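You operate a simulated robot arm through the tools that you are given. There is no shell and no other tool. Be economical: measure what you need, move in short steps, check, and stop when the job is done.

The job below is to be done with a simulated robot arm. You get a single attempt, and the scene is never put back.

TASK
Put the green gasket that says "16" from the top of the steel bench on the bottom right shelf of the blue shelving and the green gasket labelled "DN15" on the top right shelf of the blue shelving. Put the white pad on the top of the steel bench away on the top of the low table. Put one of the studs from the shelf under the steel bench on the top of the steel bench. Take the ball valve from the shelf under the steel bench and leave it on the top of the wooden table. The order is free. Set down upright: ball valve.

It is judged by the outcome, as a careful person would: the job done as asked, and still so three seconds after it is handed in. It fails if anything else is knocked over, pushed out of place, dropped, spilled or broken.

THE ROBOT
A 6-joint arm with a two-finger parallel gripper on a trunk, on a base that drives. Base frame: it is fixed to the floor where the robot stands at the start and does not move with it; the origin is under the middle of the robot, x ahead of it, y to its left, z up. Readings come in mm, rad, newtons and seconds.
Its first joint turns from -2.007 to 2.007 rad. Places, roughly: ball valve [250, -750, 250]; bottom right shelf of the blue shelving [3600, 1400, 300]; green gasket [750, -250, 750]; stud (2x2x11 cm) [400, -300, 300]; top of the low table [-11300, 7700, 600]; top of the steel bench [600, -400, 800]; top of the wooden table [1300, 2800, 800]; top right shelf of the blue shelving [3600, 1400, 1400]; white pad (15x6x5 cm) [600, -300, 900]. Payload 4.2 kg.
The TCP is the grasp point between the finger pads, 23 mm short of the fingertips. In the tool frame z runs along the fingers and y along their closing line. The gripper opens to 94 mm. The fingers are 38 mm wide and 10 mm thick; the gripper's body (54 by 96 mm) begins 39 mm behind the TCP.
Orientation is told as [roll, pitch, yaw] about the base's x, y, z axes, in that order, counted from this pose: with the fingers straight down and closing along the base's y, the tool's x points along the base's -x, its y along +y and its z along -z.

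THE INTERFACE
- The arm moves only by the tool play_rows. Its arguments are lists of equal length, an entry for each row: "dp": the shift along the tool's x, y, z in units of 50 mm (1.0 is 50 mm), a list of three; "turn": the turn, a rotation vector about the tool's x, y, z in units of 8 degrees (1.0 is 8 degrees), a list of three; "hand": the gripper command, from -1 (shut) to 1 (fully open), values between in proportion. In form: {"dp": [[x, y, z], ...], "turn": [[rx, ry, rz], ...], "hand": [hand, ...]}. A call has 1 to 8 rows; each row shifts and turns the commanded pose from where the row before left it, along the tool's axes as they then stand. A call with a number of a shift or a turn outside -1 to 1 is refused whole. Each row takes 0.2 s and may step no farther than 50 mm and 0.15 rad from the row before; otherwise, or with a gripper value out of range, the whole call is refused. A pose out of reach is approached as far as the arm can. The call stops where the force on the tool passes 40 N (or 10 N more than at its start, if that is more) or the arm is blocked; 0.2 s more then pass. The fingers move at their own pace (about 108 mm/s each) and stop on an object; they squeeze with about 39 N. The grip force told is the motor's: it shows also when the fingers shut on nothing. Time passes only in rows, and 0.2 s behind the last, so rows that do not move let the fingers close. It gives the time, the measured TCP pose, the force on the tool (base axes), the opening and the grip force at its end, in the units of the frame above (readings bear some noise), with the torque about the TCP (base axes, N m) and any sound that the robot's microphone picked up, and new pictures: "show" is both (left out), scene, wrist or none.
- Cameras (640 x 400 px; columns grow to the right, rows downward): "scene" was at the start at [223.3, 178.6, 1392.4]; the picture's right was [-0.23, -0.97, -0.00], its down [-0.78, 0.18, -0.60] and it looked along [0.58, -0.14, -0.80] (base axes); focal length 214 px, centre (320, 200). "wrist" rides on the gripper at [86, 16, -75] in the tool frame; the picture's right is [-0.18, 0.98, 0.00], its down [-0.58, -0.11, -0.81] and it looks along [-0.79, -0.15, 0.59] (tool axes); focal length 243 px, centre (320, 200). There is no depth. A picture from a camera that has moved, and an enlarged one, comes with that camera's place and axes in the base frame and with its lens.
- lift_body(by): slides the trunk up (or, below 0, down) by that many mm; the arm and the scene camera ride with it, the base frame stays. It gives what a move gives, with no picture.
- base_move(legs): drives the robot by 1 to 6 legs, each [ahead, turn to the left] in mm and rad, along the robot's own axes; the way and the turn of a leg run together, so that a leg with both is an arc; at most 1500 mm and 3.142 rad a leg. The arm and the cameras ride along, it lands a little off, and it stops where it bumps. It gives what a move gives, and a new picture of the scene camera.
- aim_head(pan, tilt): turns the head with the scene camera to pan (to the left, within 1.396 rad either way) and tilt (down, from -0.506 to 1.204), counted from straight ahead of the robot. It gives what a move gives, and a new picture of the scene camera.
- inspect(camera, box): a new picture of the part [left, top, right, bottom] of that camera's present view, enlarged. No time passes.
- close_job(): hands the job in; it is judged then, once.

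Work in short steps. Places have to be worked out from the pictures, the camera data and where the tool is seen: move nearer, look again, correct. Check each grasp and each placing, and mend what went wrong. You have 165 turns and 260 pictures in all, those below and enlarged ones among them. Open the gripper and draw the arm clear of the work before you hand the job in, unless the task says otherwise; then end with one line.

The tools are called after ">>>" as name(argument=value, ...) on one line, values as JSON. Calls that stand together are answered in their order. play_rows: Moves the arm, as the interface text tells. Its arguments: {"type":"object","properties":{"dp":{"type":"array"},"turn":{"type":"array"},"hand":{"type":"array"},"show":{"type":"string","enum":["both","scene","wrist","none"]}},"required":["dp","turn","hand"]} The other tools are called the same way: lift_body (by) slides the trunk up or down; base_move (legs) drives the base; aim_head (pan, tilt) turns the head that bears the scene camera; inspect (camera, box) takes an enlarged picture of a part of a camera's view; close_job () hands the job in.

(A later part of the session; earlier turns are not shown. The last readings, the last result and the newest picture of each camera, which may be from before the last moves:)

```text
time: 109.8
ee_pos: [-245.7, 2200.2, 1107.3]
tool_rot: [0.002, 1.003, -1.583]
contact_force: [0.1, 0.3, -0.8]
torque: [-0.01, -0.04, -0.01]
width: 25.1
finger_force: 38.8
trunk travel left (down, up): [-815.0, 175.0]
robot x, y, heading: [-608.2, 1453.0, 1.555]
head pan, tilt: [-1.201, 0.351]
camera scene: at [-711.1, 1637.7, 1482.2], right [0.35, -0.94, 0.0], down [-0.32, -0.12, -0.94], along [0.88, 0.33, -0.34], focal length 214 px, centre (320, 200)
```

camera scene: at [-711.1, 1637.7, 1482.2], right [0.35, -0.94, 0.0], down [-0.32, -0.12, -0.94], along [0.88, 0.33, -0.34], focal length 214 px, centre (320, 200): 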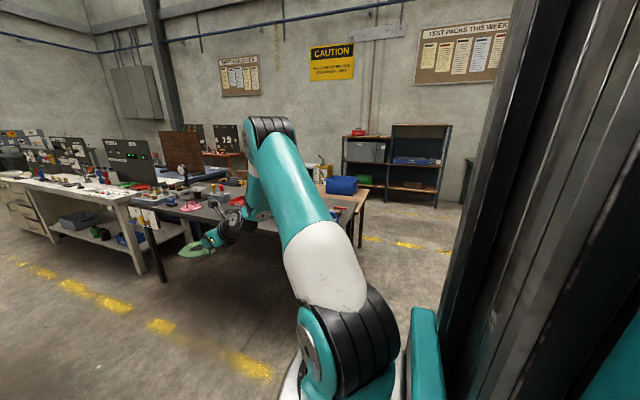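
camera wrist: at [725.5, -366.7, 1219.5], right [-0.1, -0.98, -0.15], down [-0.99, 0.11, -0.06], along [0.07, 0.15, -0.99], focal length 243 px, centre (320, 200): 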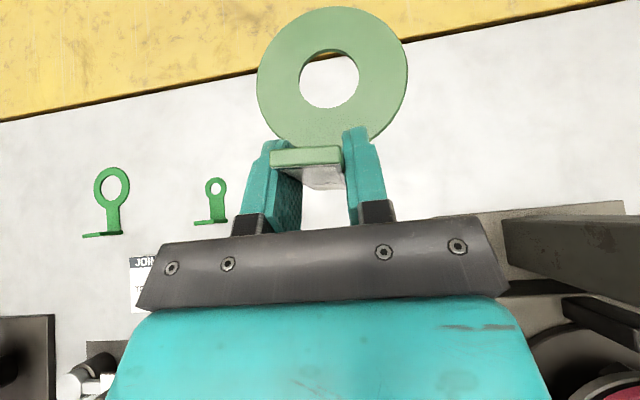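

>>> base_move(legs=[[0, -1.555], [1500, 0], [700, 0]])

>>> aim_head(pan=-0.1, tilt=0.35)

```text
time: 124.4
ee_pos: [2327.3, 1047.3, 1107.7]
tool_rot: [0.003, 1.004, 3.114]
contact_force: [-1.1, 1.0, 0.4]
torque: [-0.02, 0.03, 0.02]
width: 24.9
finger_force: 39.2
trunk travel left (down, up): [-815.0, 175.0]
robot x, y, heading: [1579.4, 1418.3, -0.03]
head pan, tilt: [-1.201, 0.351]
camera scene: at [1768.6, 1519.4, 1482.3], right [-0.94, -0.34, 0.0], down [-0.12, 0.32, -0.94], along [0.32, -0.88, -0.34], focal length 214 px, centre (320, 200)
```

scene: 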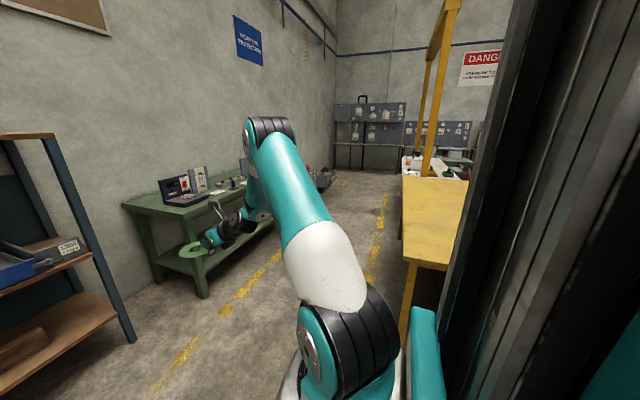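

```text
time: 125.7
ee_pos: [2326.6, 1047.6, 1107.7]
tool_rot: [0.002, 1.004, 3.115]
contact_force: [-0.6, 0.3, -1.0]
torque: [-0.02, 0.04, -0.01]
width: 24.9
finger_force: 38.8
trunk travel left (down, up): [-815.0, 175.0]
robot x, y, heading: [1578.9, 1418.8, -0.027]
head pan, tilt: [-0.099, 0.351]
camera scene: at [1829.6, 1595.3, 1482.3], right [-0.13, -0.99, 0.0], down [-0.34, 0.04, -0.94], along [0.93, -0.12, -0.34], focal length 214 px, centre (320, 200)
```

scene: 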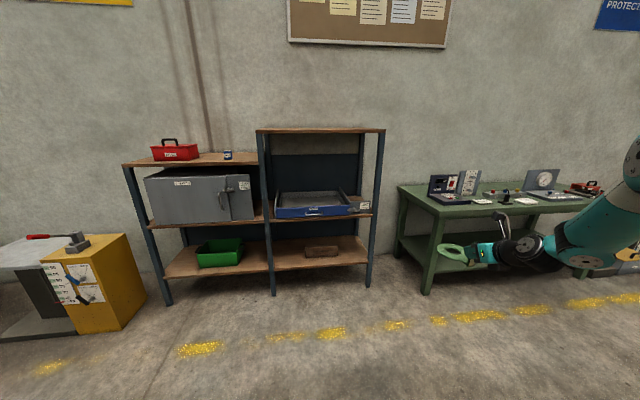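

The right bay spans y≈917–1822, front at x≈3400; bottom shelf z≈250, top shelf z≈1420. A brown block sits at y≈1360 on the bottom; I'll place "16" around y≈1150. Drive nearer.

>>> base_move(legs=[[0, 0.107], [950, 0], [0, -0.08]])

>>> lift_body(by=-400)

>>> lift_body(by=-350)

>>> aim_head(pan=-0.4, tilt=0.35)

>>> play_rows(dp=[[0, 0, 0]], turn=[[0, 0, 0]], hand=[-1], show="wrist")

```text
time: 131.7
ee_pos: [3285.3, 1133.5, 1107.8]
tool_rot: [0.003, 1.002, 3.134]
contact_force: [-0.5, -0.1, -0.7]
torque: [0.02, -0.02, 0.01]
width: 24.8
finger_force: 39.1
trunk travel left (down, up): [-815.0, 175.0]
robot x, y, heading: [2533.0, 1488.5, -0.013]
head pan, tilt: [-0.099, 0.351]
camera scene: at [2777.3, 1672.6, 1482.3], right [-0.11, -0.99, 0.0], down [-0.34, 0.04, -0.94], along [0.93, -0.1, -0.34], focal length 214 px, centre (320, 200)
```

scene: 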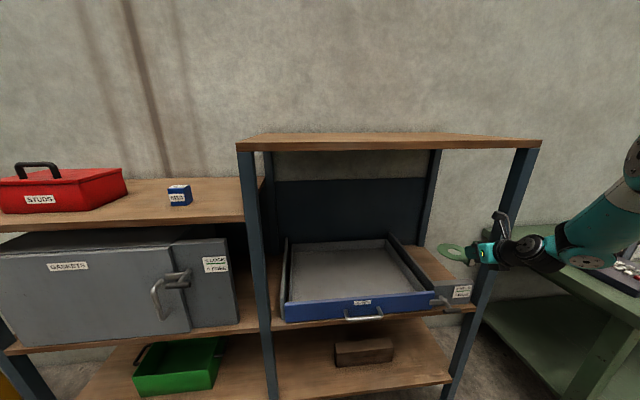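

```text
time: 134.1
ee_pos: [3284.6, 1132.6, 843.9]
tool_rot: [0.01, 1.022, 3.142]
contact_force: [-20.7, 5.6, 20.5]
torque: [0.13, -0.39, 0.2]
width: 25.4
finger_force: 39.5
trunk travel left (down, up): [-544.0, 446.0]
robot x, y, heading: [2529.3, 1489.5, -0.01]
head pan, tilt: [-0.099, 0.351]
stopped: the force on the tool passed its limit (the readings are from after the stop); the commanded pose is now the measured one
```

```text
time: 134.5
ee_pos: [3285.6, 1131.4, 843.7]
tool_rot: [0.015, 1.026, -3.141]
contact_force: [-18.0, 3.9, 16.6]
torque: [0.16, -0.32, 0.2]
width: 25.0
finger_force: 39.0
trunk travel left (down, up): [-541.0, 449.0]
robot x, y, heading: [2528.0, 1489.5, -0.015]
head pan, tilt: [-0.099, 0.351]
stopped: the force on the tool passed its limit (the readings are from after the stop); the commanded pose is now the measured one
```

```text
time: 135.3
ee_pos: [3285.0, 1131.8, 844.3]
tool_rot: [0.015, 1.027, -3.139]
contact_force: [-16.7, 1.3, 25.1]
torque: [0.14, -0.63, 0.11]
width: 25.3
finger_force: 39.4
trunk travel left (down, up): [-541.0, 449.0]
robot x, y, heading: [2531.1, 1489.2, -0.007]
head pan, tilt: [-0.4, 0.351]
camera scene: at [2768.5, 1645.9, 1209.1], right [-0.4, -0.92, 0.0], down [-0.31, 0.14, -0.94], along [0.86, -0.37, -0.34], focal length 214 px, centre (320, 200)
```

scene: 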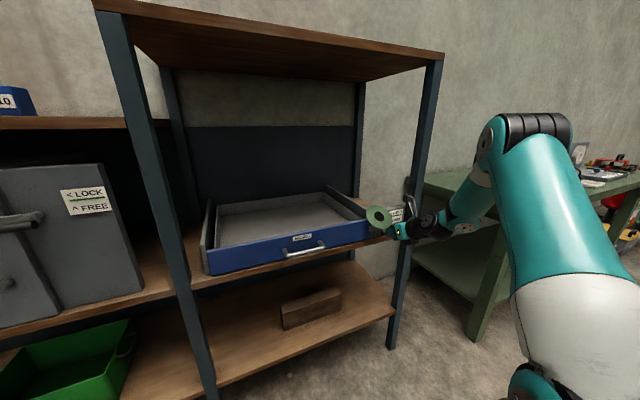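

```text
time: 135.7
ee_pos: [3285.0, 1132.0, 844.7]
tool_rot: [0.016, 1.025, -3.144]
contact_force: [-16.6, 0.9, 27.0]
torque: [0.08, -0.8, 0.08]
width: 25.0
finger_force: 38.8
trunk travel left (down, up): [-541.0, 449.0]
robot x, y, heading: [2532.9, 1492.8, -0.004]
head pan, tilt: [-0.4, 0.351]
camera wrist: at [3266.1, 1116.3, 955.9], right [-0.11, -0.98, -0.15], down [-0.99, 0.12, -0.08], along [0.1, 0.14, -0.99], focal length 243 px, centre (320, 200)
```

wrist: 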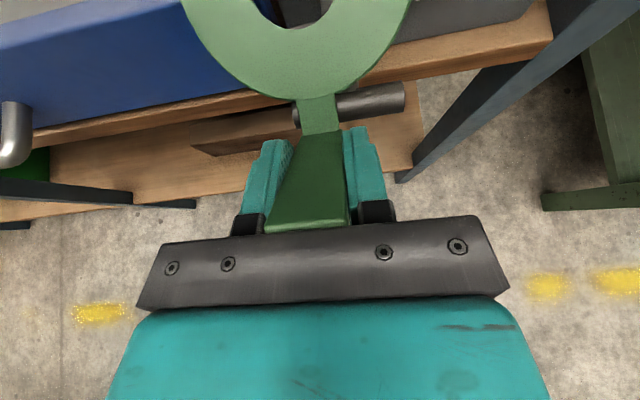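

The gasket's ring caught something on the middle shelf – the shelf is nearer than I judged. Raise and back off, then check.

>>> lift_body(by=60)

>>> base_move(legs=[[-350, 0]])

>>> play_rows(dp=[[0, 0, 0]], turn=[[0, 0, 0]], hand=[-1], show="wrist")

>>> inspect(camera="scene", box=[160, 100, 480, 300])

```text
time: 136.7
ee_pos: [3285.7, 1131.7, 900.7]
tool_rot: [0.01, 1.021, 3.14]
contact_force: [0.5, -0.8, -0.7]
torque: [0.01, 0.01, 0.02]
width: 25.1
finger_force: 39.0
trunk travel left (down, up): [-601.0, 389.0]
robot x, y, heading: [2529.9, 1486.4, -0.014]
head pan, tilt: [-0.4, 0.351]
```

```text
time: 139.0
ee_pos: [2938.8, 1134.1, 902.0]
tool_rot: [0.013, 1.019, 3.139]
contact_force: [-0.6, 0.1, -0.9]
torque: [-0.02, 0.02, -0.01]
width: 25.3
finger_force: 39.0
trunk travel left (down, up): [-601.0, 389.0]
robot x, y, heading: [2185.8, 1492.1, -0.008]
head pan, tilt: [-0.4, 0.351]
camera scene: at [2422.3, 1648.4, 1268.7], right [-0.4, -0.92, 0.0], down [-0.32, 0.14, -0.94], along [0.86, -0.37, -0.34], focal length 214 px, centre (320, 200)
```

scene: 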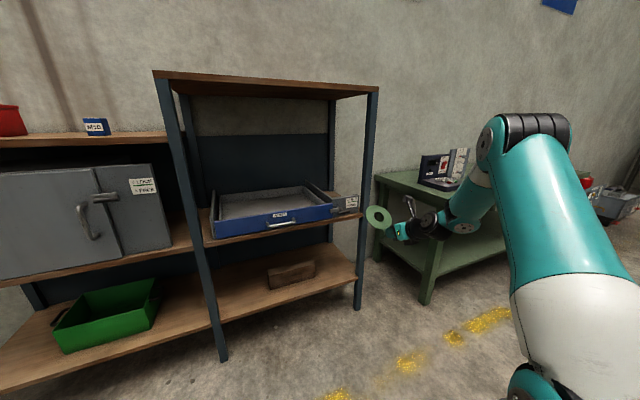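

```text
time: 139.4
ee_pos: [2938.1, 1135.2, 902.0]
tool_rot: [0.014, 1.02, 3.141]
contact_force: [-0.2, 0.9, -0.8]
torque: [-0.01, 0.02, 0.01]
width: 25.3
finger_force: 39.2
trunk travel left (down, up): [-601.0, 389.0]
robot x, y, heading: [2182.1, 1493.3, -0.009]
head pan, tilt: [-0.4, 0.351]
camera wrist: at [2919.3, 1119.0, 1013.7], right [-0.11, -0.98, -0.15], down [-0.99, 0.12, -0.08], along [0.09, 0.14, -0.99], focal length 243 px, centre (320, 200)
```

wrist: 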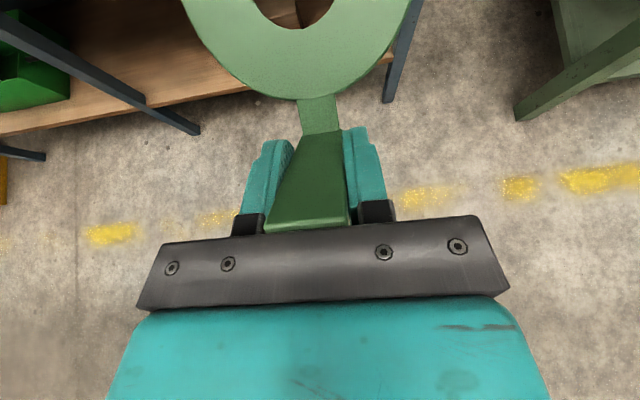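

```text
2.00 times, centred on (320, 200) of scene
camera zoom: at [2422.3, 1648.4, 1268.7], right [-0.4, -0.92, 0.0], down [-0.32, 0.14, -0.94], along [0.86, -0.37, -0.34], focal length 429 px, centre (320, 200)
```

zoom: 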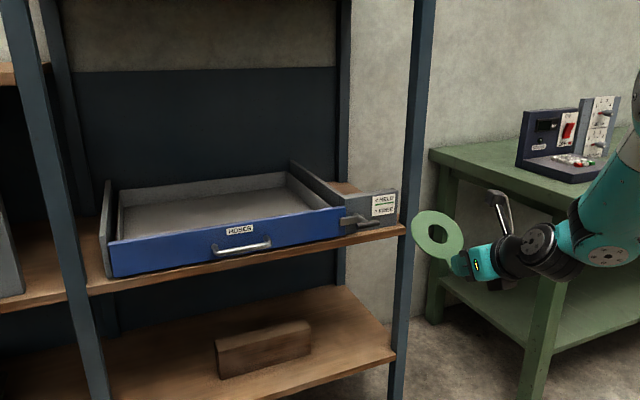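

The gasket pivoted ring-up by ~38° in the grip (grip still firm). I compensate by pitching the tool down ~38° here in free space.

>>> play_rows(dp=[[0, 0, 0], [0, 0, 0], [0, 0, 0], [0, 0, 0], [0, 0, 0]], turn=[[0, -1, 0], [0, -1, 0], [0, -1, 0], [0, -1, 0], [0, -0.75, 0]], hand=[-1, -1, -1, -1, -1], show="both")

>>> inspect(camera="scene", box=[330, 150, 490, 250])

```text
time: 140.6
ee_pos: [2938.1, 1134.3, 902.1]
tool_rot: [0.008, 0.357, 3.13]
contact_force: [-0.5, 0.4, -0.3]
torque: [0.0, 0.06, 0.04]
width: 25.1
finger_force: 39.5
trunk travel left (down, up): [-601.0, 389.0]
robot x, y, heading: [2183.9, 1489.9, -0.013]
head pan, tilt: [-0.4, 0.351]
camera scene: at [2422.2, 1648.3, 1268.8], right [-0.4, -0.92, 0.0], down [-0.32, 0.14, -0.94], along [0.86, -0.37, -0.34], focal length 214 px, centre (320, 200)
camera wrist: at [2992.8, 1117.9, 1000.9], right [-0.18, -0.98, -0.06], down [-0.82, 0.12, 0.55], along [-0.53, 0.15, -0.83], focal length 243 px, centre (320, 200)
```

scene: 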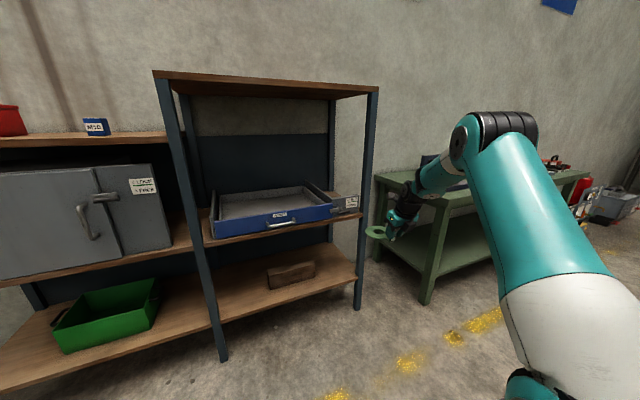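
wrist: 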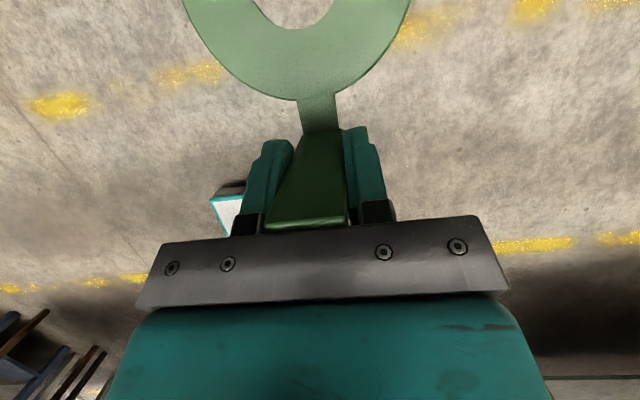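

```text
4.00 times, centred on (410, 200) of scene
camera zoom: at [2422.2, 1648.3, 1268.8], right [-0.4, -0.92, 0.0], down [-0.32, 0.14, -0.94], along [0.86, -0.37, -0.34], focal length 858 px, centre (-40, 200)
```

zoom: 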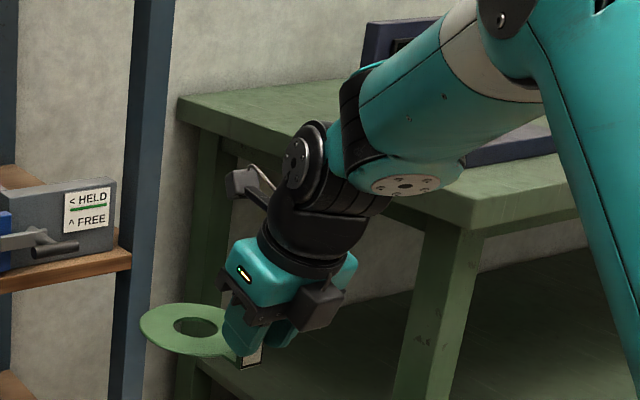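

Ring is level now, and the latch lever still reads HELD. Bottom shelf top is z≈300, front x≈3400; free spot around y≈1090. Lower, shift right 40 mm, and approach.

>>> lift_body(by=-400)

>>> lift_body(by=-90)

>>> play_rows(dp=[[0, 0.8, 0]], turn=[[0, 0, 0]], hand=[-1], show="none")

>>> base_move(legs=[[360, 0]])

>>> aim_head(pan=-0.55, tilt=0.35)

>>> play_rows(dp=[[0, 0, 0]], turn=[[0, 0, 0]], hand=[-1], show="wrist")

```text
time: 144.4
ee_pos: [2937.8, 1134.0, 501.8]
tool_rot: [0.007, 0.358, 3.133]
contact_force: [0.3, 1.0, 0.0]
torque: [0.03, 0.06, 0.0]
width: 25.1
finger_force: 39.2
trunk travel left (down, up): [-201.0, 789.0]
robot x, y, heading: [2183.3, 1490.8, -0.014]
head pan, tilt: [-0.4, 0.351]
```

```text
time: 145.6
ee_pos: [2937.8, 1134.5, 412.2]
tool_rot: [0.006, 0.358, 3.132]
contact_force: [-1.2, -0.9, -0.6]
torque: [0.0, 0.02, -0.01]
width: 25.0
finger_force: 38.8
trunk travel left (down, up): [-111.0, 879.0]
robot x, y, heading: [2184.8, 1492.6, -0.01]
head pan, tilt: [-0.4, 0.351]
```

```text
time: 146.0
ee_pos: [2938.4, 1095.4, 412.5]
tool_rot: [0.006, 0.357, 3.134]
contact_force: [-0.5, 0.9, 0.3]
torque: [-0.03, 0.03, -0.02]
width: 24.7
finger_force: 39.1
trunk travel left (down, up): [-111.0, 879.0]
robot x, y, heading: [2182.2, 1491.4, -0.009]
head pan, tilt: [-0.4, 0.351]
```

```text
time: 148.4
ee_pos: [3301.0, 1094.5, 413.3]
tool_rot: [0.007, 0.36, 3.135]
contact_force: [-0.9, 0.0, -0.4]
torque: [0.01, 0.05, 0.01]
width: 25.1
finger_force: 39.1
trunk travel left (down, up): [-111.0, 879.0]
robot x, y, heading: [2546.7, 1491.5, -0.005]
head pan, tilt: [-0.4, 0.351]
camera scene: at [2784.2, 1646.2, 778.7], right [-0.4, -0.92, 0.0], down [-0.32, 0.14, -0.94], along [0.86, -0.37, -0.34], focal length 214 px, centre (320, 200)
```

scene: 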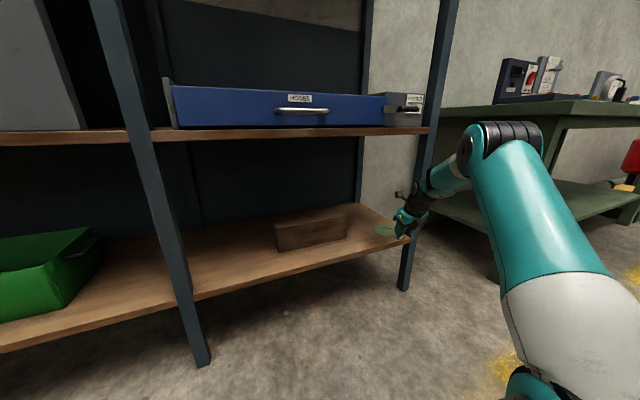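

```text
time: 149.1
ee_pos: [3302.0, 1095.2, 411.3]
tool_rot: [0.008, 0.357, 3.135]
contact_force: [-0.7, -0.4, 0.0]
torque: [0.01, 0.02, -0.01]
width: 25.1
finger_force: 38.7
trunk travel left (down, up): [-111.0, 879.0]
robot x, y, heading: [2545.4, 1491.9, -0.009]
head pan, tilt: [-0.55, 0.351]
camera scene: at [2777.8, 1633.8, 778.7], right [-0.53, -0.85, 0.0], down [-0.29, 0.18, -0.94], along [0.8, -0.5, -0.34], focal length 214 px, centre (320, 200)
```

scene: 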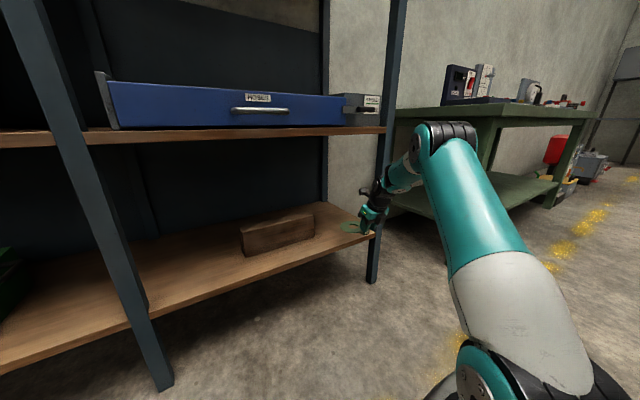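

```text
time: 149.5
ee_pos: [3301.2, 1094.8, 412.8]
tool_rot: [0.008, 0.358, 3.135]
contact_force: [0.6, -1.1, -0.3]
torque: [0.03, 0.03, 0.01]
width: 25.4
finger_force: 39.0
trunk travel left (down, up): [-111.0, 879.0]
robot x, y, heading: [2543.6, 1485.7, -0.011]
head pan, tilt: [-0.55, 0.351]
camera wrist: at [3355.8, 1077.7, 511.6], right [-0.18, -0.98, -0.06], down [-0.83, 0.12, 0.55], along [-0.53, 0.15, -0.83], focal length 243 px, centre (320, 200)
```

wrist: 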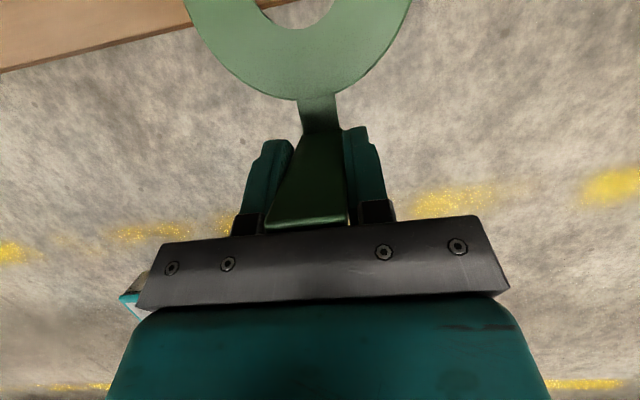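

>>> base_move(legs=[[155, 0]])

>>> play_rows(dp=[[-0.2, 0, 0.5]], turn=[[0, 0, 0]], hand=[-1], show="both")

>>> inspect(camera="scene", box=[200, 150, 440, 300])

```text
time: 150.8
ee_pos: [3455.8, 1093.5, 412.6]
tool_rot: [0.007, 0.358, 3.134]
contact_force: [0.1, -0.4, -0.5]
torque: [0.03, 0.02, 0.05]
width: 24.9
finger_force: 39.0
trunk travel left (down, up): [-111.0, 879.0]
robot x, y, heading: [2702.2, 1486.2, -0.007]
head pan, tilt: [-0.55, 0.351]
camera scene: at [2932.3, 1632.7, 778.7], right [-0.53, -0.85, 0.0], down [-0.29, 0.18, -0.94], along [0.8, -0.5, -0.34], focal length 214 px, centre (320, 200)
```

scene: 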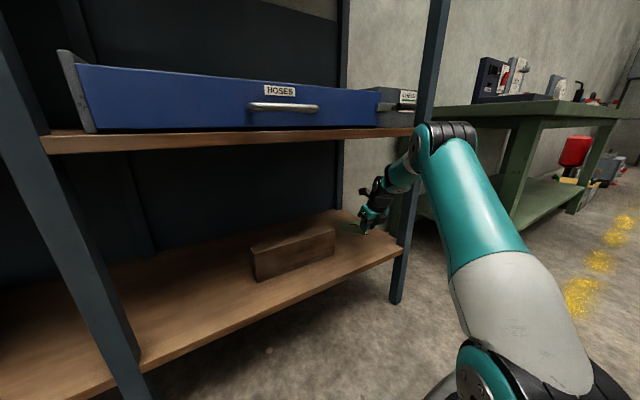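

```text
time: 151.2
ee_pos: [3454.8, 1093.6, 385.9]
tool_rot: [0.006, 0.36, 3.134]
contact_force: [0.1, -0.4, 0.3]
torque: [0.03, 0.0, -0.01]
width: 25.0
finger_force: 39.2
trunk travel left (down, up): [-111.0, 879.0]
robot x, y, heading: [2697.6, 1488.3, -0.01]
head pan, tilt: [-0.55, 0.351]
camera scene: at [2932.3, 1632.7, 778.8], right [-0.53, -0.85, 0.0], down [-0.29, 0.18, -0.94], along [0.8, -0.5, -0.34], focal length 214 px, centre (320, 200)
camera wrist: at [3509.9, 1076.4, 484.5], right [-0.18, -0.98, -0.06], down [-0.83, 0.12, 0.55], along [-0.53, 0.15, -0.83], focal length 243 px, centre (320, 200)
```

scene: 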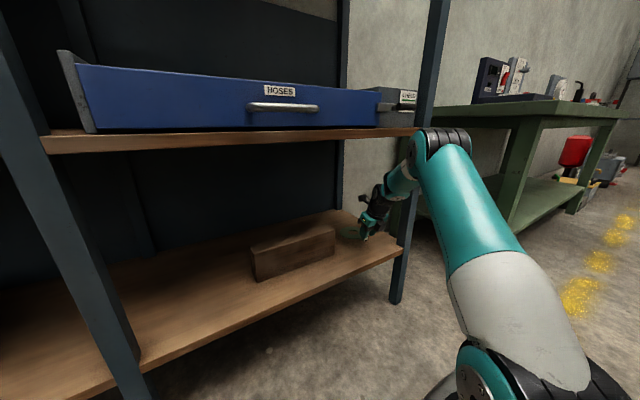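
wrist: 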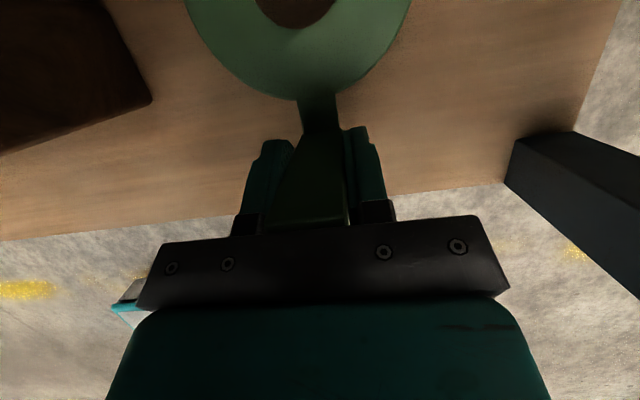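

```text
2.67 times, centred on (320, 225) of scene
camera zoom: at [2932.3, 1632.7, 778.8], right [-0.53, -0.85, 0.0], down [-0.29, 0.18, -0.94], along [0.8, -0.5, -0.34], focal length 572 px, centre (320, 133)
```

zoom: 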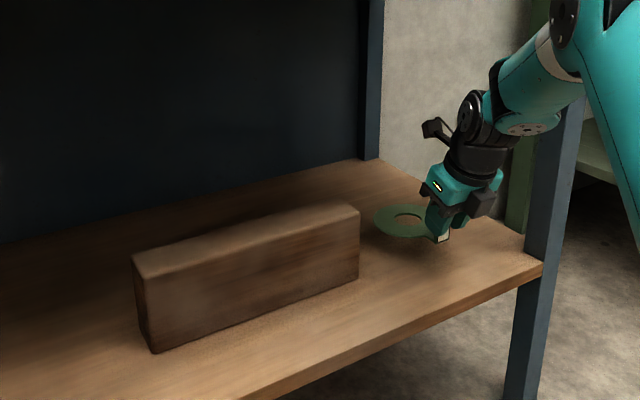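

Well-placed over the free spot. Lower in small steps until contact.

>>> play_rows(dp=[[-0.168, 0, 0.45], [0, 0, 0]], turn=[[0, 0, 0], [0, 0, 0]], hand=[-1, -1], show="none")

>>> play_rows(dp=[[-0.028, 0, 0.075], [0, 0, 0]], turn=[[0, 0, 0], [0, 0, 0]], hand=[-1, -1], show="none")

>>> play_rows(dp=[[-0.028, 0, 0.075], [0, 0, 0]], turn=[[0, 0, 0], [0, 0, 0]], hand=[-1, -1], show="scene")

>>> inspect(camera="scene", box=[320, 180, 440, 255])

```text
time: 151.8
ee_pos: [3455.0, 1093.2, 361.2]
tool_rot: [0.005, 0.358, 3.135]
contact_force: [-0.1, 0.3, -0.3]
torque: [0.0, 0.03, -0.01]
width: 25.1
finger_force: 39.0
trunk travel left (down, up): [-111.0, 879.0]
robot x, y, heading: [2698.6, 1485.5, -0.007]
head pan, tilt: [-0.55, 0.351]
```

```text
time: 152.4
ee_pos: [3455.7, 1092.8, 358.5]
tool_rot: [0.008, 0.356, 3.134]
contact_force: [0.4, -0.2, -0.5]
torque: [0.02, 0.02, 0.03]
width: 25.0
finger_force: 38.7
trunk travel left (down, up): [-111.0, 879.0]
robot x, y, heading: [2701.1, 1490.0, -0.009]
head pan, tilt: [-0.55, 0.351]
```

```text
time: 153.1
ee_pos: [3454.9, 1092.1, 353.2]
tool_rot: [0.005, 0.357, 3.135]
contact_force: [0.5, -0.2, -1.1]
torque: [-0.01, 0.03, -0.02]
width: 25.1
finger_force: 39.0
trunk travel left (down, up): [-111.0, 879.0]
robot x, y, heading: [2701.4, 1484.2, -0.004]
head pan, tilt: [-0.55, 0.351]
camera scene: at [2932.3, 1632.7, 778.7], right [-0.53, -0.85, 0.0], down [-0.29, 0.18, -0.94], along [0.8, -0.5, -0.34], focal length 214 px, centre (320, 200)
```

scene: 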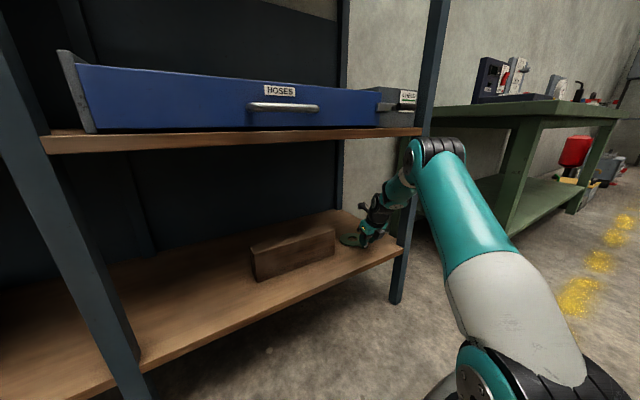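

```text
5.33 times, centred on (380, 218) of scene
camera zoom: at [2932.3, 1632.7, 778.7], right [-0.53, -0.85, 0.0], down [-0.29, 0.18, -0.94], along [0.8, -0.5, -0.34], focal length 1144 px, centre (0, 107)
```

zoom: 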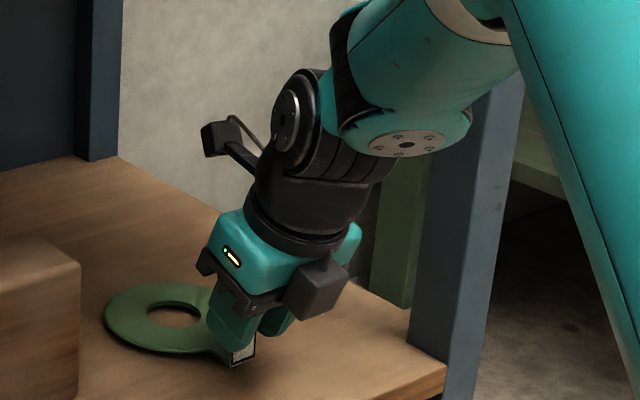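

>>> play_rows(dp=[[-0.028, 0, 0.075], [0, 0, 0]], turn=[[0, 0, 0], [0, 0, 0]], hand=[-1, -1], show="none")

>>> play_rows(dp=[[-0.021, 0, 0.056], [0, 0, 0]], turn=[[0, 0, 0], [0, 0, 0]], hand=[-1, -1], show="none")

>>> play_rows(dp=[[-0.021, 0, 0.056], [0, 0, 0]], turn=[[0, 0, 0], [0, 0, 0]], hand=[-1, -1], show="wrist")

>>> inspect(camera="scene", box=[320, 180, 440, 255])

```text
time: 153.7
ee_pos: [3454.4, 1091.9, 348.6]
tool_rot: [0.008, 0.357, 3.134]
contact_force: [0.4, 0.2, -0.4]
torque: [-0.02, 0.02, 0.0]
width: 25.2
finger_force: 38.9
trunk travel left (down, up): [-111.0, 879.0]
robot x, y, heading: [2702.0, 1489.3, -0.005]
head pan, tilt: [-0.55, 0.351]
```

```text
time: 154.2
ee_pos: [3455.2, 1091.7, 348.2]
tool_rot: [0.008, 0.361, 3.135]
contact_force: [-0.6, -0.5, 8.4]
torque: [0.2, -1.08, 0.12]
width: 25.2
finger_force: 38.7
trunk travel left (down, up): [-111.0, 879.0]
robot x, y, heading: [2700.6, 1486.3, -0.009]
head pan, tilt: [-0.55, 0.351]
```

```text
time: 154.8
ee_pos: [3455.8, 1091.5, 345.9]
tool_rot: [0.009, 0.362, 3.135]
contact_force: [-4.0, -2.0, 18.8]
torque: [0.67, -1.6, -0.08]
width: 25.3
finger_force: 38.4
trunk travel left (down, up): [-111.0, 879.0]
robot x, y, heading: [2699.1, 1486.5, -0.009]
head pan, tilt: [-0.55, 0.351]
camera wrist: at [3509.7, 1075.2, 445.1], right [-0.18, -0.98, -0.06], down [-0.83, 0.12, 0.55], along [-0.53, 0.15, -0.84], focal length 243 px, centre (320, 200)
```

wrist: 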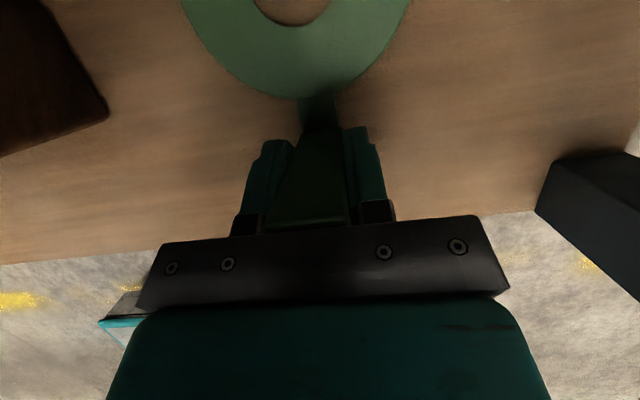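

```text
5.33 times, centred on (380, 218) of scene
camera zoom: at [2931.8, 1632.8, 779.0], right [-0.53, -0.85, 0.0], down [-0.29, 0.18, -0.94], along [0.8, -0.5, -0.34], focal length 1144 px, centre (0, 107)
```

zoom: 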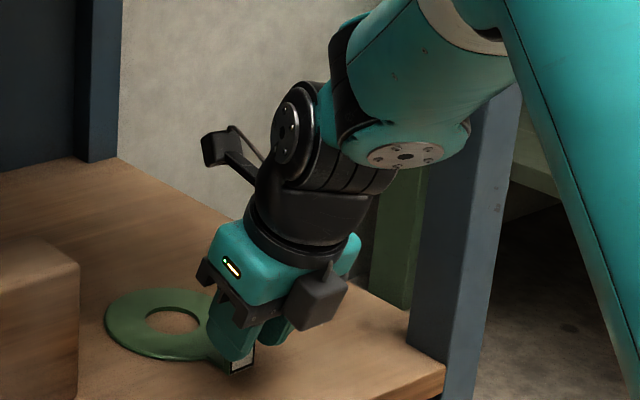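

Ring is on the shelf. Release and draw back upward along the tool axis.

>>> play_rows(dp=[[0, 0, 0], [0, 0, 0], [0, 0, 0]], turn=[[0, 0, 0], [0, 0, 0], [0, 0, 0]], hand=[-0.2, 0.1, 0.1], show="none")

>>> play_rows(dp=[[0, 0, -0.5], [0, 0, -0.9], [0, 0, -0.6]], turn=[[0, 0, 0], [0, 0, 0], [0, 0, 0]], hand=[0.1, 0.1, 0.1], show="both")

>>> inspect(camera="scene", box=[320, 180, 440, 255])

```text
time: 155.7
ee_pos: [3454.4, 1092.6, 344.1]
tool_rot: [0.009, 0.359, 3.135]
contact_force: [-5.2, -2.7, 21.8]
torque: [0.15, -0.35, -0.01]
width: 51.8
finger_force: 0.0
trunk travel left (down, up): [-111.0, 879.0]
robot x, y, heading: [2698.4, 1491.7, -0.006]
head pan, tilt: [-0.55, 0.351]
```

```text
time: 156.4
ee_pos: [3418.6, 1091.9, 436.6]
tool_rot: [0.006, 0.356, 3.134]
contact_force: [0.2, 0.2, 0.3]
torque: [-0.03, 0.01, -0.01]
width: 51.7
finger_force: 0.0
trunk travel left (down, up): [-111.0, 879.0]
robot x, y, heading: [2702.2, 1488.3, -0.01]
head pan, tilt: [-0.55, 0.351]
camera scene: at [2932.3, 1632.7, 778.6], right [-0.53, -0.85, 0.0], down [-0.29, 0.18, -0.94], along [0.8, -0.5, -0.34], focal length 214 px, centre (320, 200)
camera wrist: at [3473.9, 1076.7, 535.4], right [-0.18, -0.98, -0.06], down [-0.83, 0.12, 0.55], along [-0.53, 0.15, -0.83], focal length 243 px, centre (320, 200)
```

scene: 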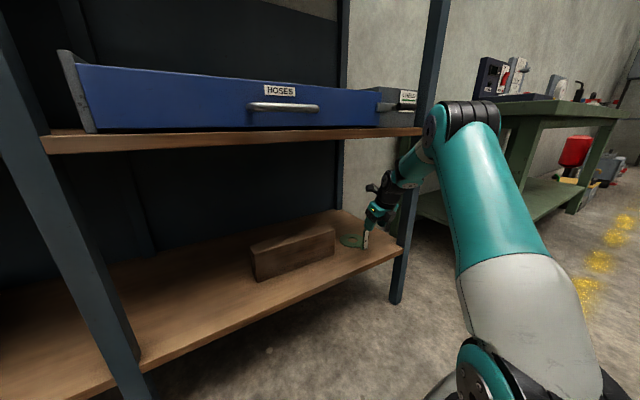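
wrist: 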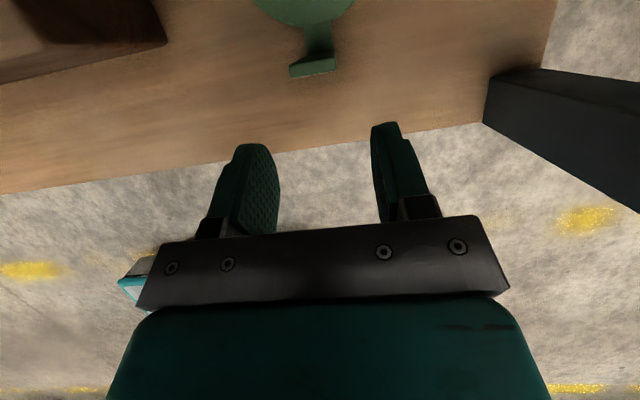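

```text
5.33 times, centred on (380, 218) of scene
camera zoom: at [2932.3, 1632.7, 778.6], right [-0.53, -0.85, 0.0], down [-0.29, 0.18, -0.94], along [0.8, -0.5, -0.34], focal length 1144 px, centre (0, 107)
```

zoom: 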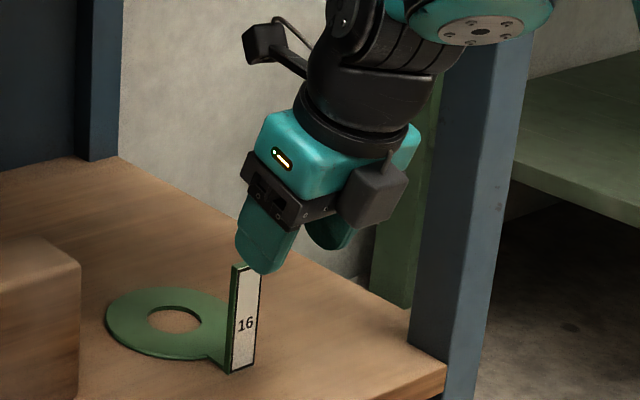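

"16" stands properly on the bottom right shelf. Back out, raise, and return to the bench.

>>> base_move(legs=[[-600, 0]])

>>> lift_body(by=400)

>>> lift_body(by=300)

>>> base_move(legs=[[-1350, 0.01], [-1360, 0], [0, -1.571], [1400, 0], [0, 1.571]])

```text
time: 159.8
ee_pos: [2829.8, 1099.5, 436.7]
tool_rot: [0.006, 0.36, 3.143]
contact_force: [-0.2, 0.9, 0.3]
torque: [0.0, -0.01, -0.02]
width: 51.6
finger_force: 0.1
trunk travel left (down, up): [-111.0, 879.0]
robot x, y, heading: [2106.0, 1488.1, 0.002]
head pan, tilt: [-0.55, 0.351]
camera scene: at [2338.6, 1636.3, 778.7], right [-0.52, -0.85, 0.0], down [-0.29, 0.18, -0.94], along [0.8, -0.49, -0.34], focal length 214 px, centre (320, 200)
```

scene: 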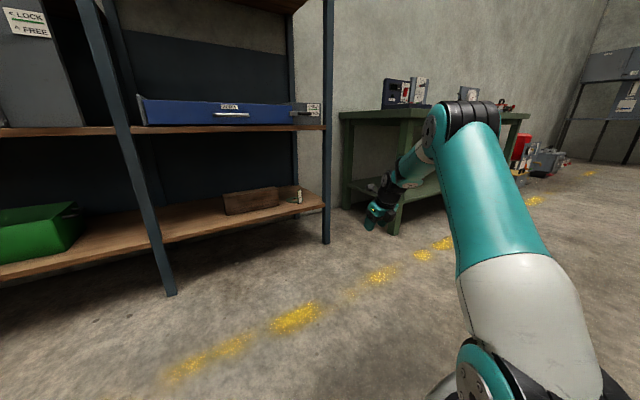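

```text
time: 163.6
ee_pos: [2829.3, 1099.2, 836.7]
tool_rot: [0.009, 0.357, 3.142]
contact_force: [0.9, -0.1, -0.2]
torque: [0.0, 0.05, -0.01]
width: 51.9
finger_force: 0.1
trunk travel left (down, up): [-511.0, 479.0]
robot x, y, heading: [2107.6, 1490.6, 0.004]
head pan, tilt: [-0.55, 0.351]
```

```text
time: 166.6
ee_pos: [2829.7, 1099.7, 1136.7]
tool_rot: [0.008, 0.357, 3.141]
contact_force: [-0.5, -0.2, -0.6]
torque: [0.0, 0.0, -0.02]
width: 51.9
finger_force: 0.0
trunk travel left (down, up): [-811.0, 179.0]
robot x, y, heading: [2110.9, 1491.9, 0.003]
head pan, tilt: [-0.55, 0.351]
```

```text
time: 194.0
ee_pos: [140.2, -315.0, 1136.4]
tool_rot: [0.007, 0.357, -3.133]
contact_force: [0.4, 0.0, 0.4]
torque: [0.01, -0.04, -0.01]
width: 51.8
finger_force: 0.1
trunk travel left (down, up): [-811.0, 179.0]
robot x, y, heading: [-579.0, 70.7, 0.009]
head pan, tilt: [-0.55, 0.351]
camera scene: at [-354.7, 217.6, 1478.7], right [-0.51, -0.86, 0.0], down [-0.29, 0.18, -0.94], along [0.81, -0.48, -0.34], focal length 214 px, centre (320, 200)
```

scene: 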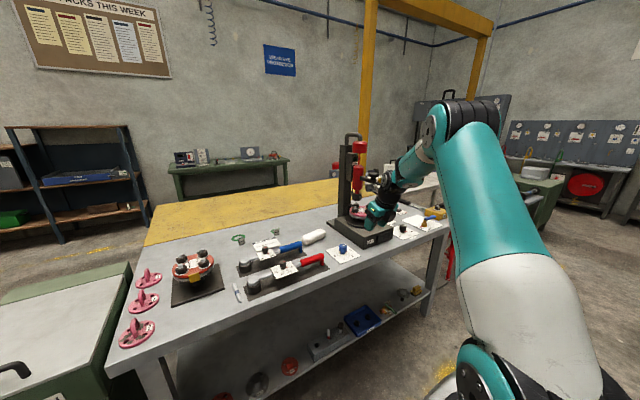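

>>> base_move(legs=[[550, -0.009]])

>>> play_rows(dp=[[0, -0.9, 0], [0, -0.9, 0], [0, -0.9, 0], [0, -0.8, 0], [0, 0, 0]], turn=[[0, 1, 0], [0, 1, 0], [0, 1, 0], [0, 1, 0], [0, 0.62, 0]], hand=[0.1, 0.1, 0.1, 0.1, 0.1], show="both")

```text
time: 197.2
ee_pos: [684.5, -321.2, 1137.2]
tool_rot: [0.006, 0.358, 3.141]
contact_force: [-0.8, -1.0, 0.6]
torque: [0.03, -0.03, -0.01]
width: 51.8
finger_force: 0.1
trunk travel left (down, up): [-811.0, 179.0]
robot x, y, heading: [-35.9, 70.8, -0.004]
head pan, tilt: [-0.55, 0.351]
camera scene: at [194.5, 216.6, 1478.7], right [-0.52, -0.85, 0.0], down [-0.29, 0.18, -0.94], along [0.8, -0.49, -0.34], focal length 214 px, centre (320, 200)
```

scene: 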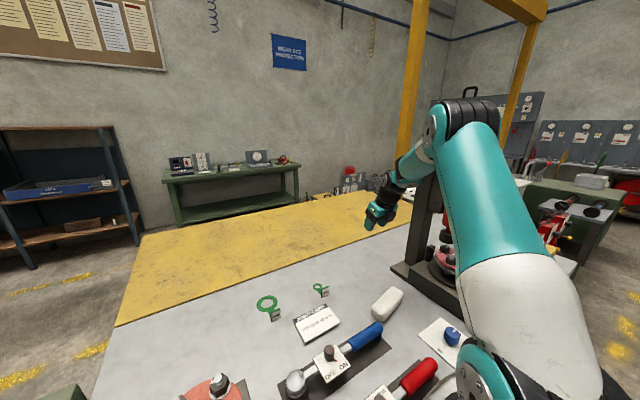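

```text
time: 198.3
ee_pos: [685.5, -144.7, 1135.1]
tool_rot: [0.011, 1.005, -3.138]
contact_force: [0.6, 0.5, 1.0]
torque: [-0.01, 0.01, 0.0]
width: 51.7
finger_force: 0.0
trunk travel left (down, up): [-811.0, 179.0]
robot x, y, heading: [-40.9, 70.7, -0.002]
head pan, tilt: [-0.55, 0.351]
camera scene: at [194.4, 216.7, 1478.8], right [-0.52, -0.85, 0.0], down [-0.29, 0.18, -0.94], along [0.8, -0.49, -0.34], focal length 214 px, centre (320, 200)
camera wrist: at [668.2, -161.7, 1247.9], right [-0.1, -0.98, -0.15], down [-0.99, 0.11, -0.06], along [0.07, 0.14, -0.99], focal length 243 px, centre (320, 200)
```

scene: 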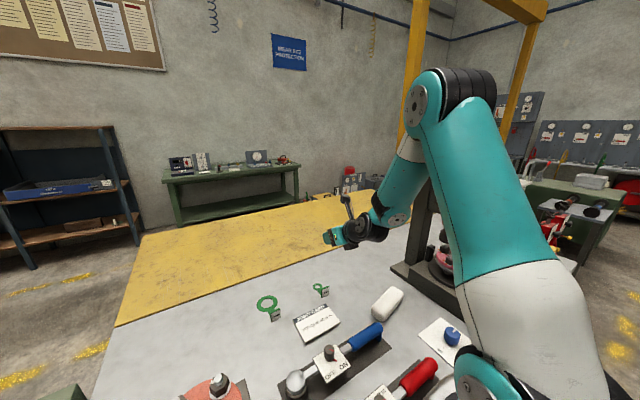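
wrist: 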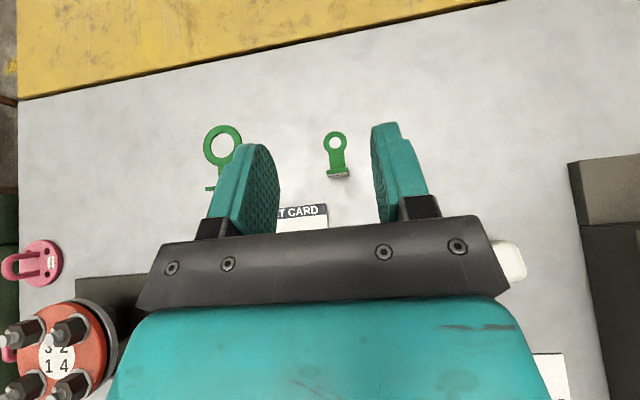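

DN15 tab at (728,-140). Lower the trunk and move to a pre-grasp behind the tab.

>>> lift_body(by=-190)

>>> play_rows(dp=[[-0.62, -0.1, 0.04], [0, 0, 0]], turn=[[0, 0, 0], [0, 0, 0]], hand=[0.1, 0.1], show="wrist")

>>> inspect(camera="wrist", box=[240, 40, 440, 165])

```text
time: 200.4
ee_pos: [686.1, -146.8, 947.0]
tool_rot: [0.013, 1.004, -3.137]
contact_force: [-1.0, 0.3, 0.5]
torque: [0.0, 0.01, 0.0]
width: 51.9
finger_force: 0.1
trunk travel left (down, up): [-621.0, 369.0]
robot x, y, heading: [-35.7, 69.2, -0.007]
head pan, tilt: [-0.55, 0.351]
```

```text
time: 201.0
ee_pos: [670.8, -141.1, 917.7]
tool_rot: [0.012, 1.003, -3.137]
contact_force: [0.4, 0.1, 0.0]
torque: [0.0, 0.01, 0.0]
width: 51.6
finger_force: 0.0
trunk travel left (down, up): [-621.0, 369.0]
robot x, y, heading: [-33.1, 69.1, -0.008]
head pan, tilt: [-0.55, 0.351]
camera wrist: at [653.7, -157.5, 1029.6], right [-0.1, -0.98, -0.15], down [-0.99, 0.11, -0.06], along [0.07, 0.14, -0.99], focal length 243 px, centre (320, 200)
```

wrist: 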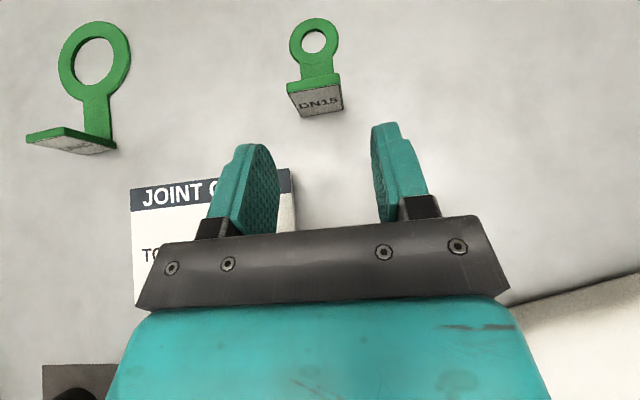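

```text
3.20 times, centred on (340, 102) of wrist
camera zoom: at [653.7, -157.5, 1029.6], right [-0.1, -0.98, -0.15], down [-0.99, 0.11, -0.06], along [0.07, 0.14, -0.99], focal length 776 px, centre (256, 512)
```

zoom: 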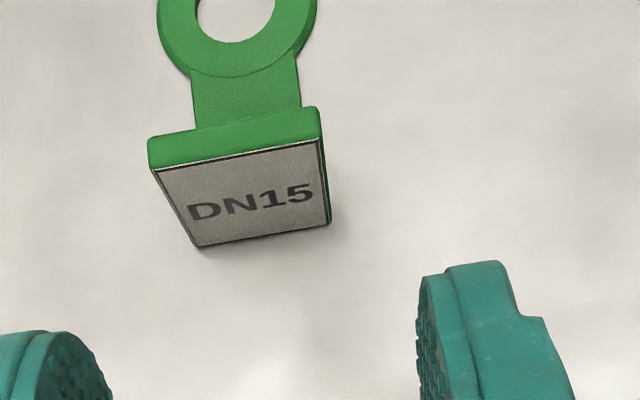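

>>> play_rows(dp=[[0, 0, 0.6], [0, 0, 0.6], [0, 0, 0], [0, 0, 0], [0, 0, 0]], turn=[[0, 0, 0], [0, 0, 0], [0, 0, 0], [0, 0, 0], [0, 0, 0]], hand=[0.1, 0.1, -1, -1, -1], show="wrist")

```text
time: 202.2
ee_pos: [719.8, -142.0, 886.6]
tool_rot: [0.011, 1.005, -3.137]
contact_force: [-0.6, -0.5, -1.0]
torque: [-0.01, -0.02, 0.02]
width: 32.0
finger_force: 38.5
trunk travel left (down, up): [-621.0, 369.0]
robot x, y, heading: [-36.2, 68.4, -0.0]
head pan, tilt: [-0.55, 0.351]
camera wrist: at [704.5, -158.9, 998.0], right [-0.1, -0.98, -0.15], down [-0.99, 0.11, -0.06], along [0.07, 0.14, -0.99], focal length 243 px, centre (320, 200)
```

wrist: 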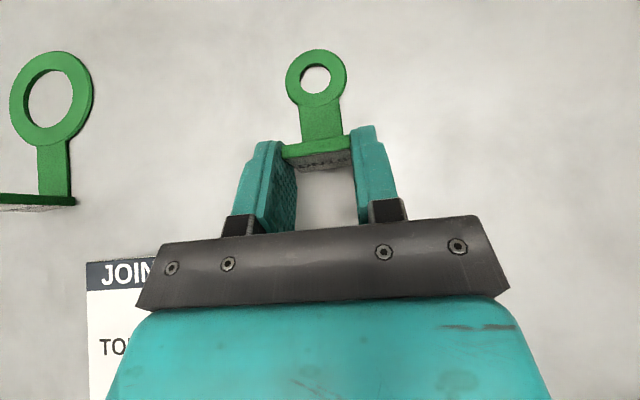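

DN15 gripped (32 mm). Lift and drive to the shelving again.

>>> lift_body(by=230)

>>> base_move(legs=[[-565, 0], [0, 1.571], [1420, 0], [0, -1.571], [1500, 0], [1000, 0]])

>>> play_rows(dp=[[0, 0, 0]], turn=[[0, 0, 0]], hand=[-1], show="wrist")

>>> aim_head(pan=-0.2, tilt=0.3)

```text
time: 204.7
ee_pos: [720.4, -143.3, 1116.6]
tool_rot: [0.011, 1.001, -3.137]
contact_force: [-0.4, 0.4, 0.1]
torque: [0.02, 0.02, -0.02]
width: 31.9
finger_force: 39.2
trunk travel left (down, up): [-851.0, 139.0]
robot x, y, heading: [-38.9, 71.6, -0.006]
head pan, tilt: [-0.55, 0.351]
```

```text
time: 234.0
ee_pos: [2678.5, 1311.9, 1116.6]
tool_rot: [0.01, 1.004, -3.109]
contact_force: [0.8, 1.2, -0.5]
torque: [0.0, -0.01, 0.01]
width: 32.2
finger_force: 38.6
trunk travel left (down, up): [-851.0, 139.0]
robot x, y, heading: [1914.7, 1504.5, 0.025]
head pan, tilt: [-0.55, 0.351]
camera scene: at [2142.0, 1657.9, 1518.7], right [-0.5, -0.87, 0.0], down [-0.3, 0.17, -0.94], along [0.81, -0.47, -0.34], focal length 214 px, centre (320, 200)
```

scene: 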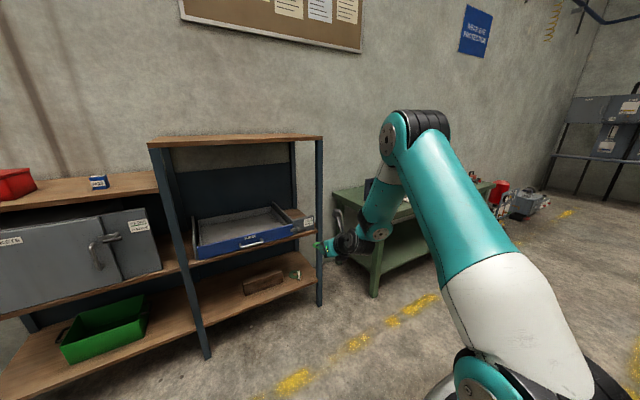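

```text
time: 234.4
ee_pos: [2678.4, 1311.4, 1116.1]
tool_rot: [0.011, 1.003, -3.107]
contact_force: [0.9, -0.2, -0.5]
torque: [-0.01, 0.01, 0.01]
width: 32.0
finger_force: 38.5
trunk travel left (down, up): [-851.0, 139.0]
robot x, y, heading: [1916.1, 1508.5, 0.03]
head pan, tilt: [-0.55, 0.351]
camera wrist: at [2662.0, 1296.4, 1228.2], right [-0.08, -0.99, -0.15], down [-0.99, 0.09, -0.06], along [0.07, 0.14, -0.99], focal length 243 px, centre (320, 200)
```

wrist: 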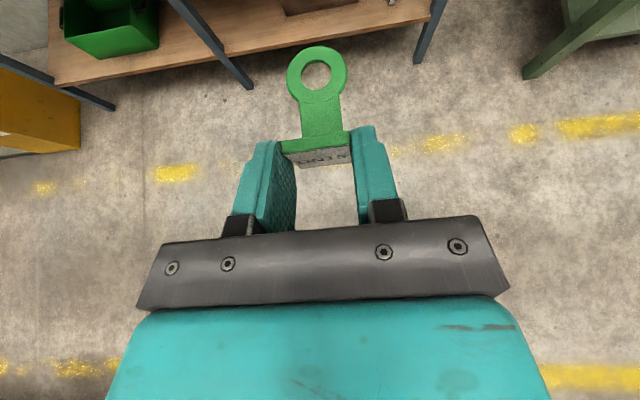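

```text
time: 235.3
ee_pos: [2678.4, 1311.8, 1116.8]
tool_rot: [0.013, 1.004, -3.107]
contact_force: [0.2, 0.6, -0.1]
torque: [-0.02, 0.01, 0.03]
width: 32.3
finger_force: 38.6
trunk travel left (down, up): [-851.0, 139.0]
robot x, y, heading: [1914.7, 1503.6, 0.028]
head pan, tilt: [-0.201, 0.3]
camera scene: at [2153.4, 1688.2, 1523.5], right [-0.18, -0.98, 0.0], down [-0.29, 0.05, -0.96], along [0.94, -0.17, -0.3], focal length 214 px, centre (320, 200)
```

scene: 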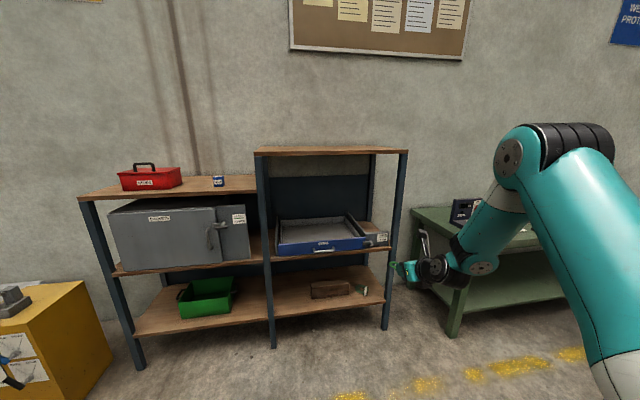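

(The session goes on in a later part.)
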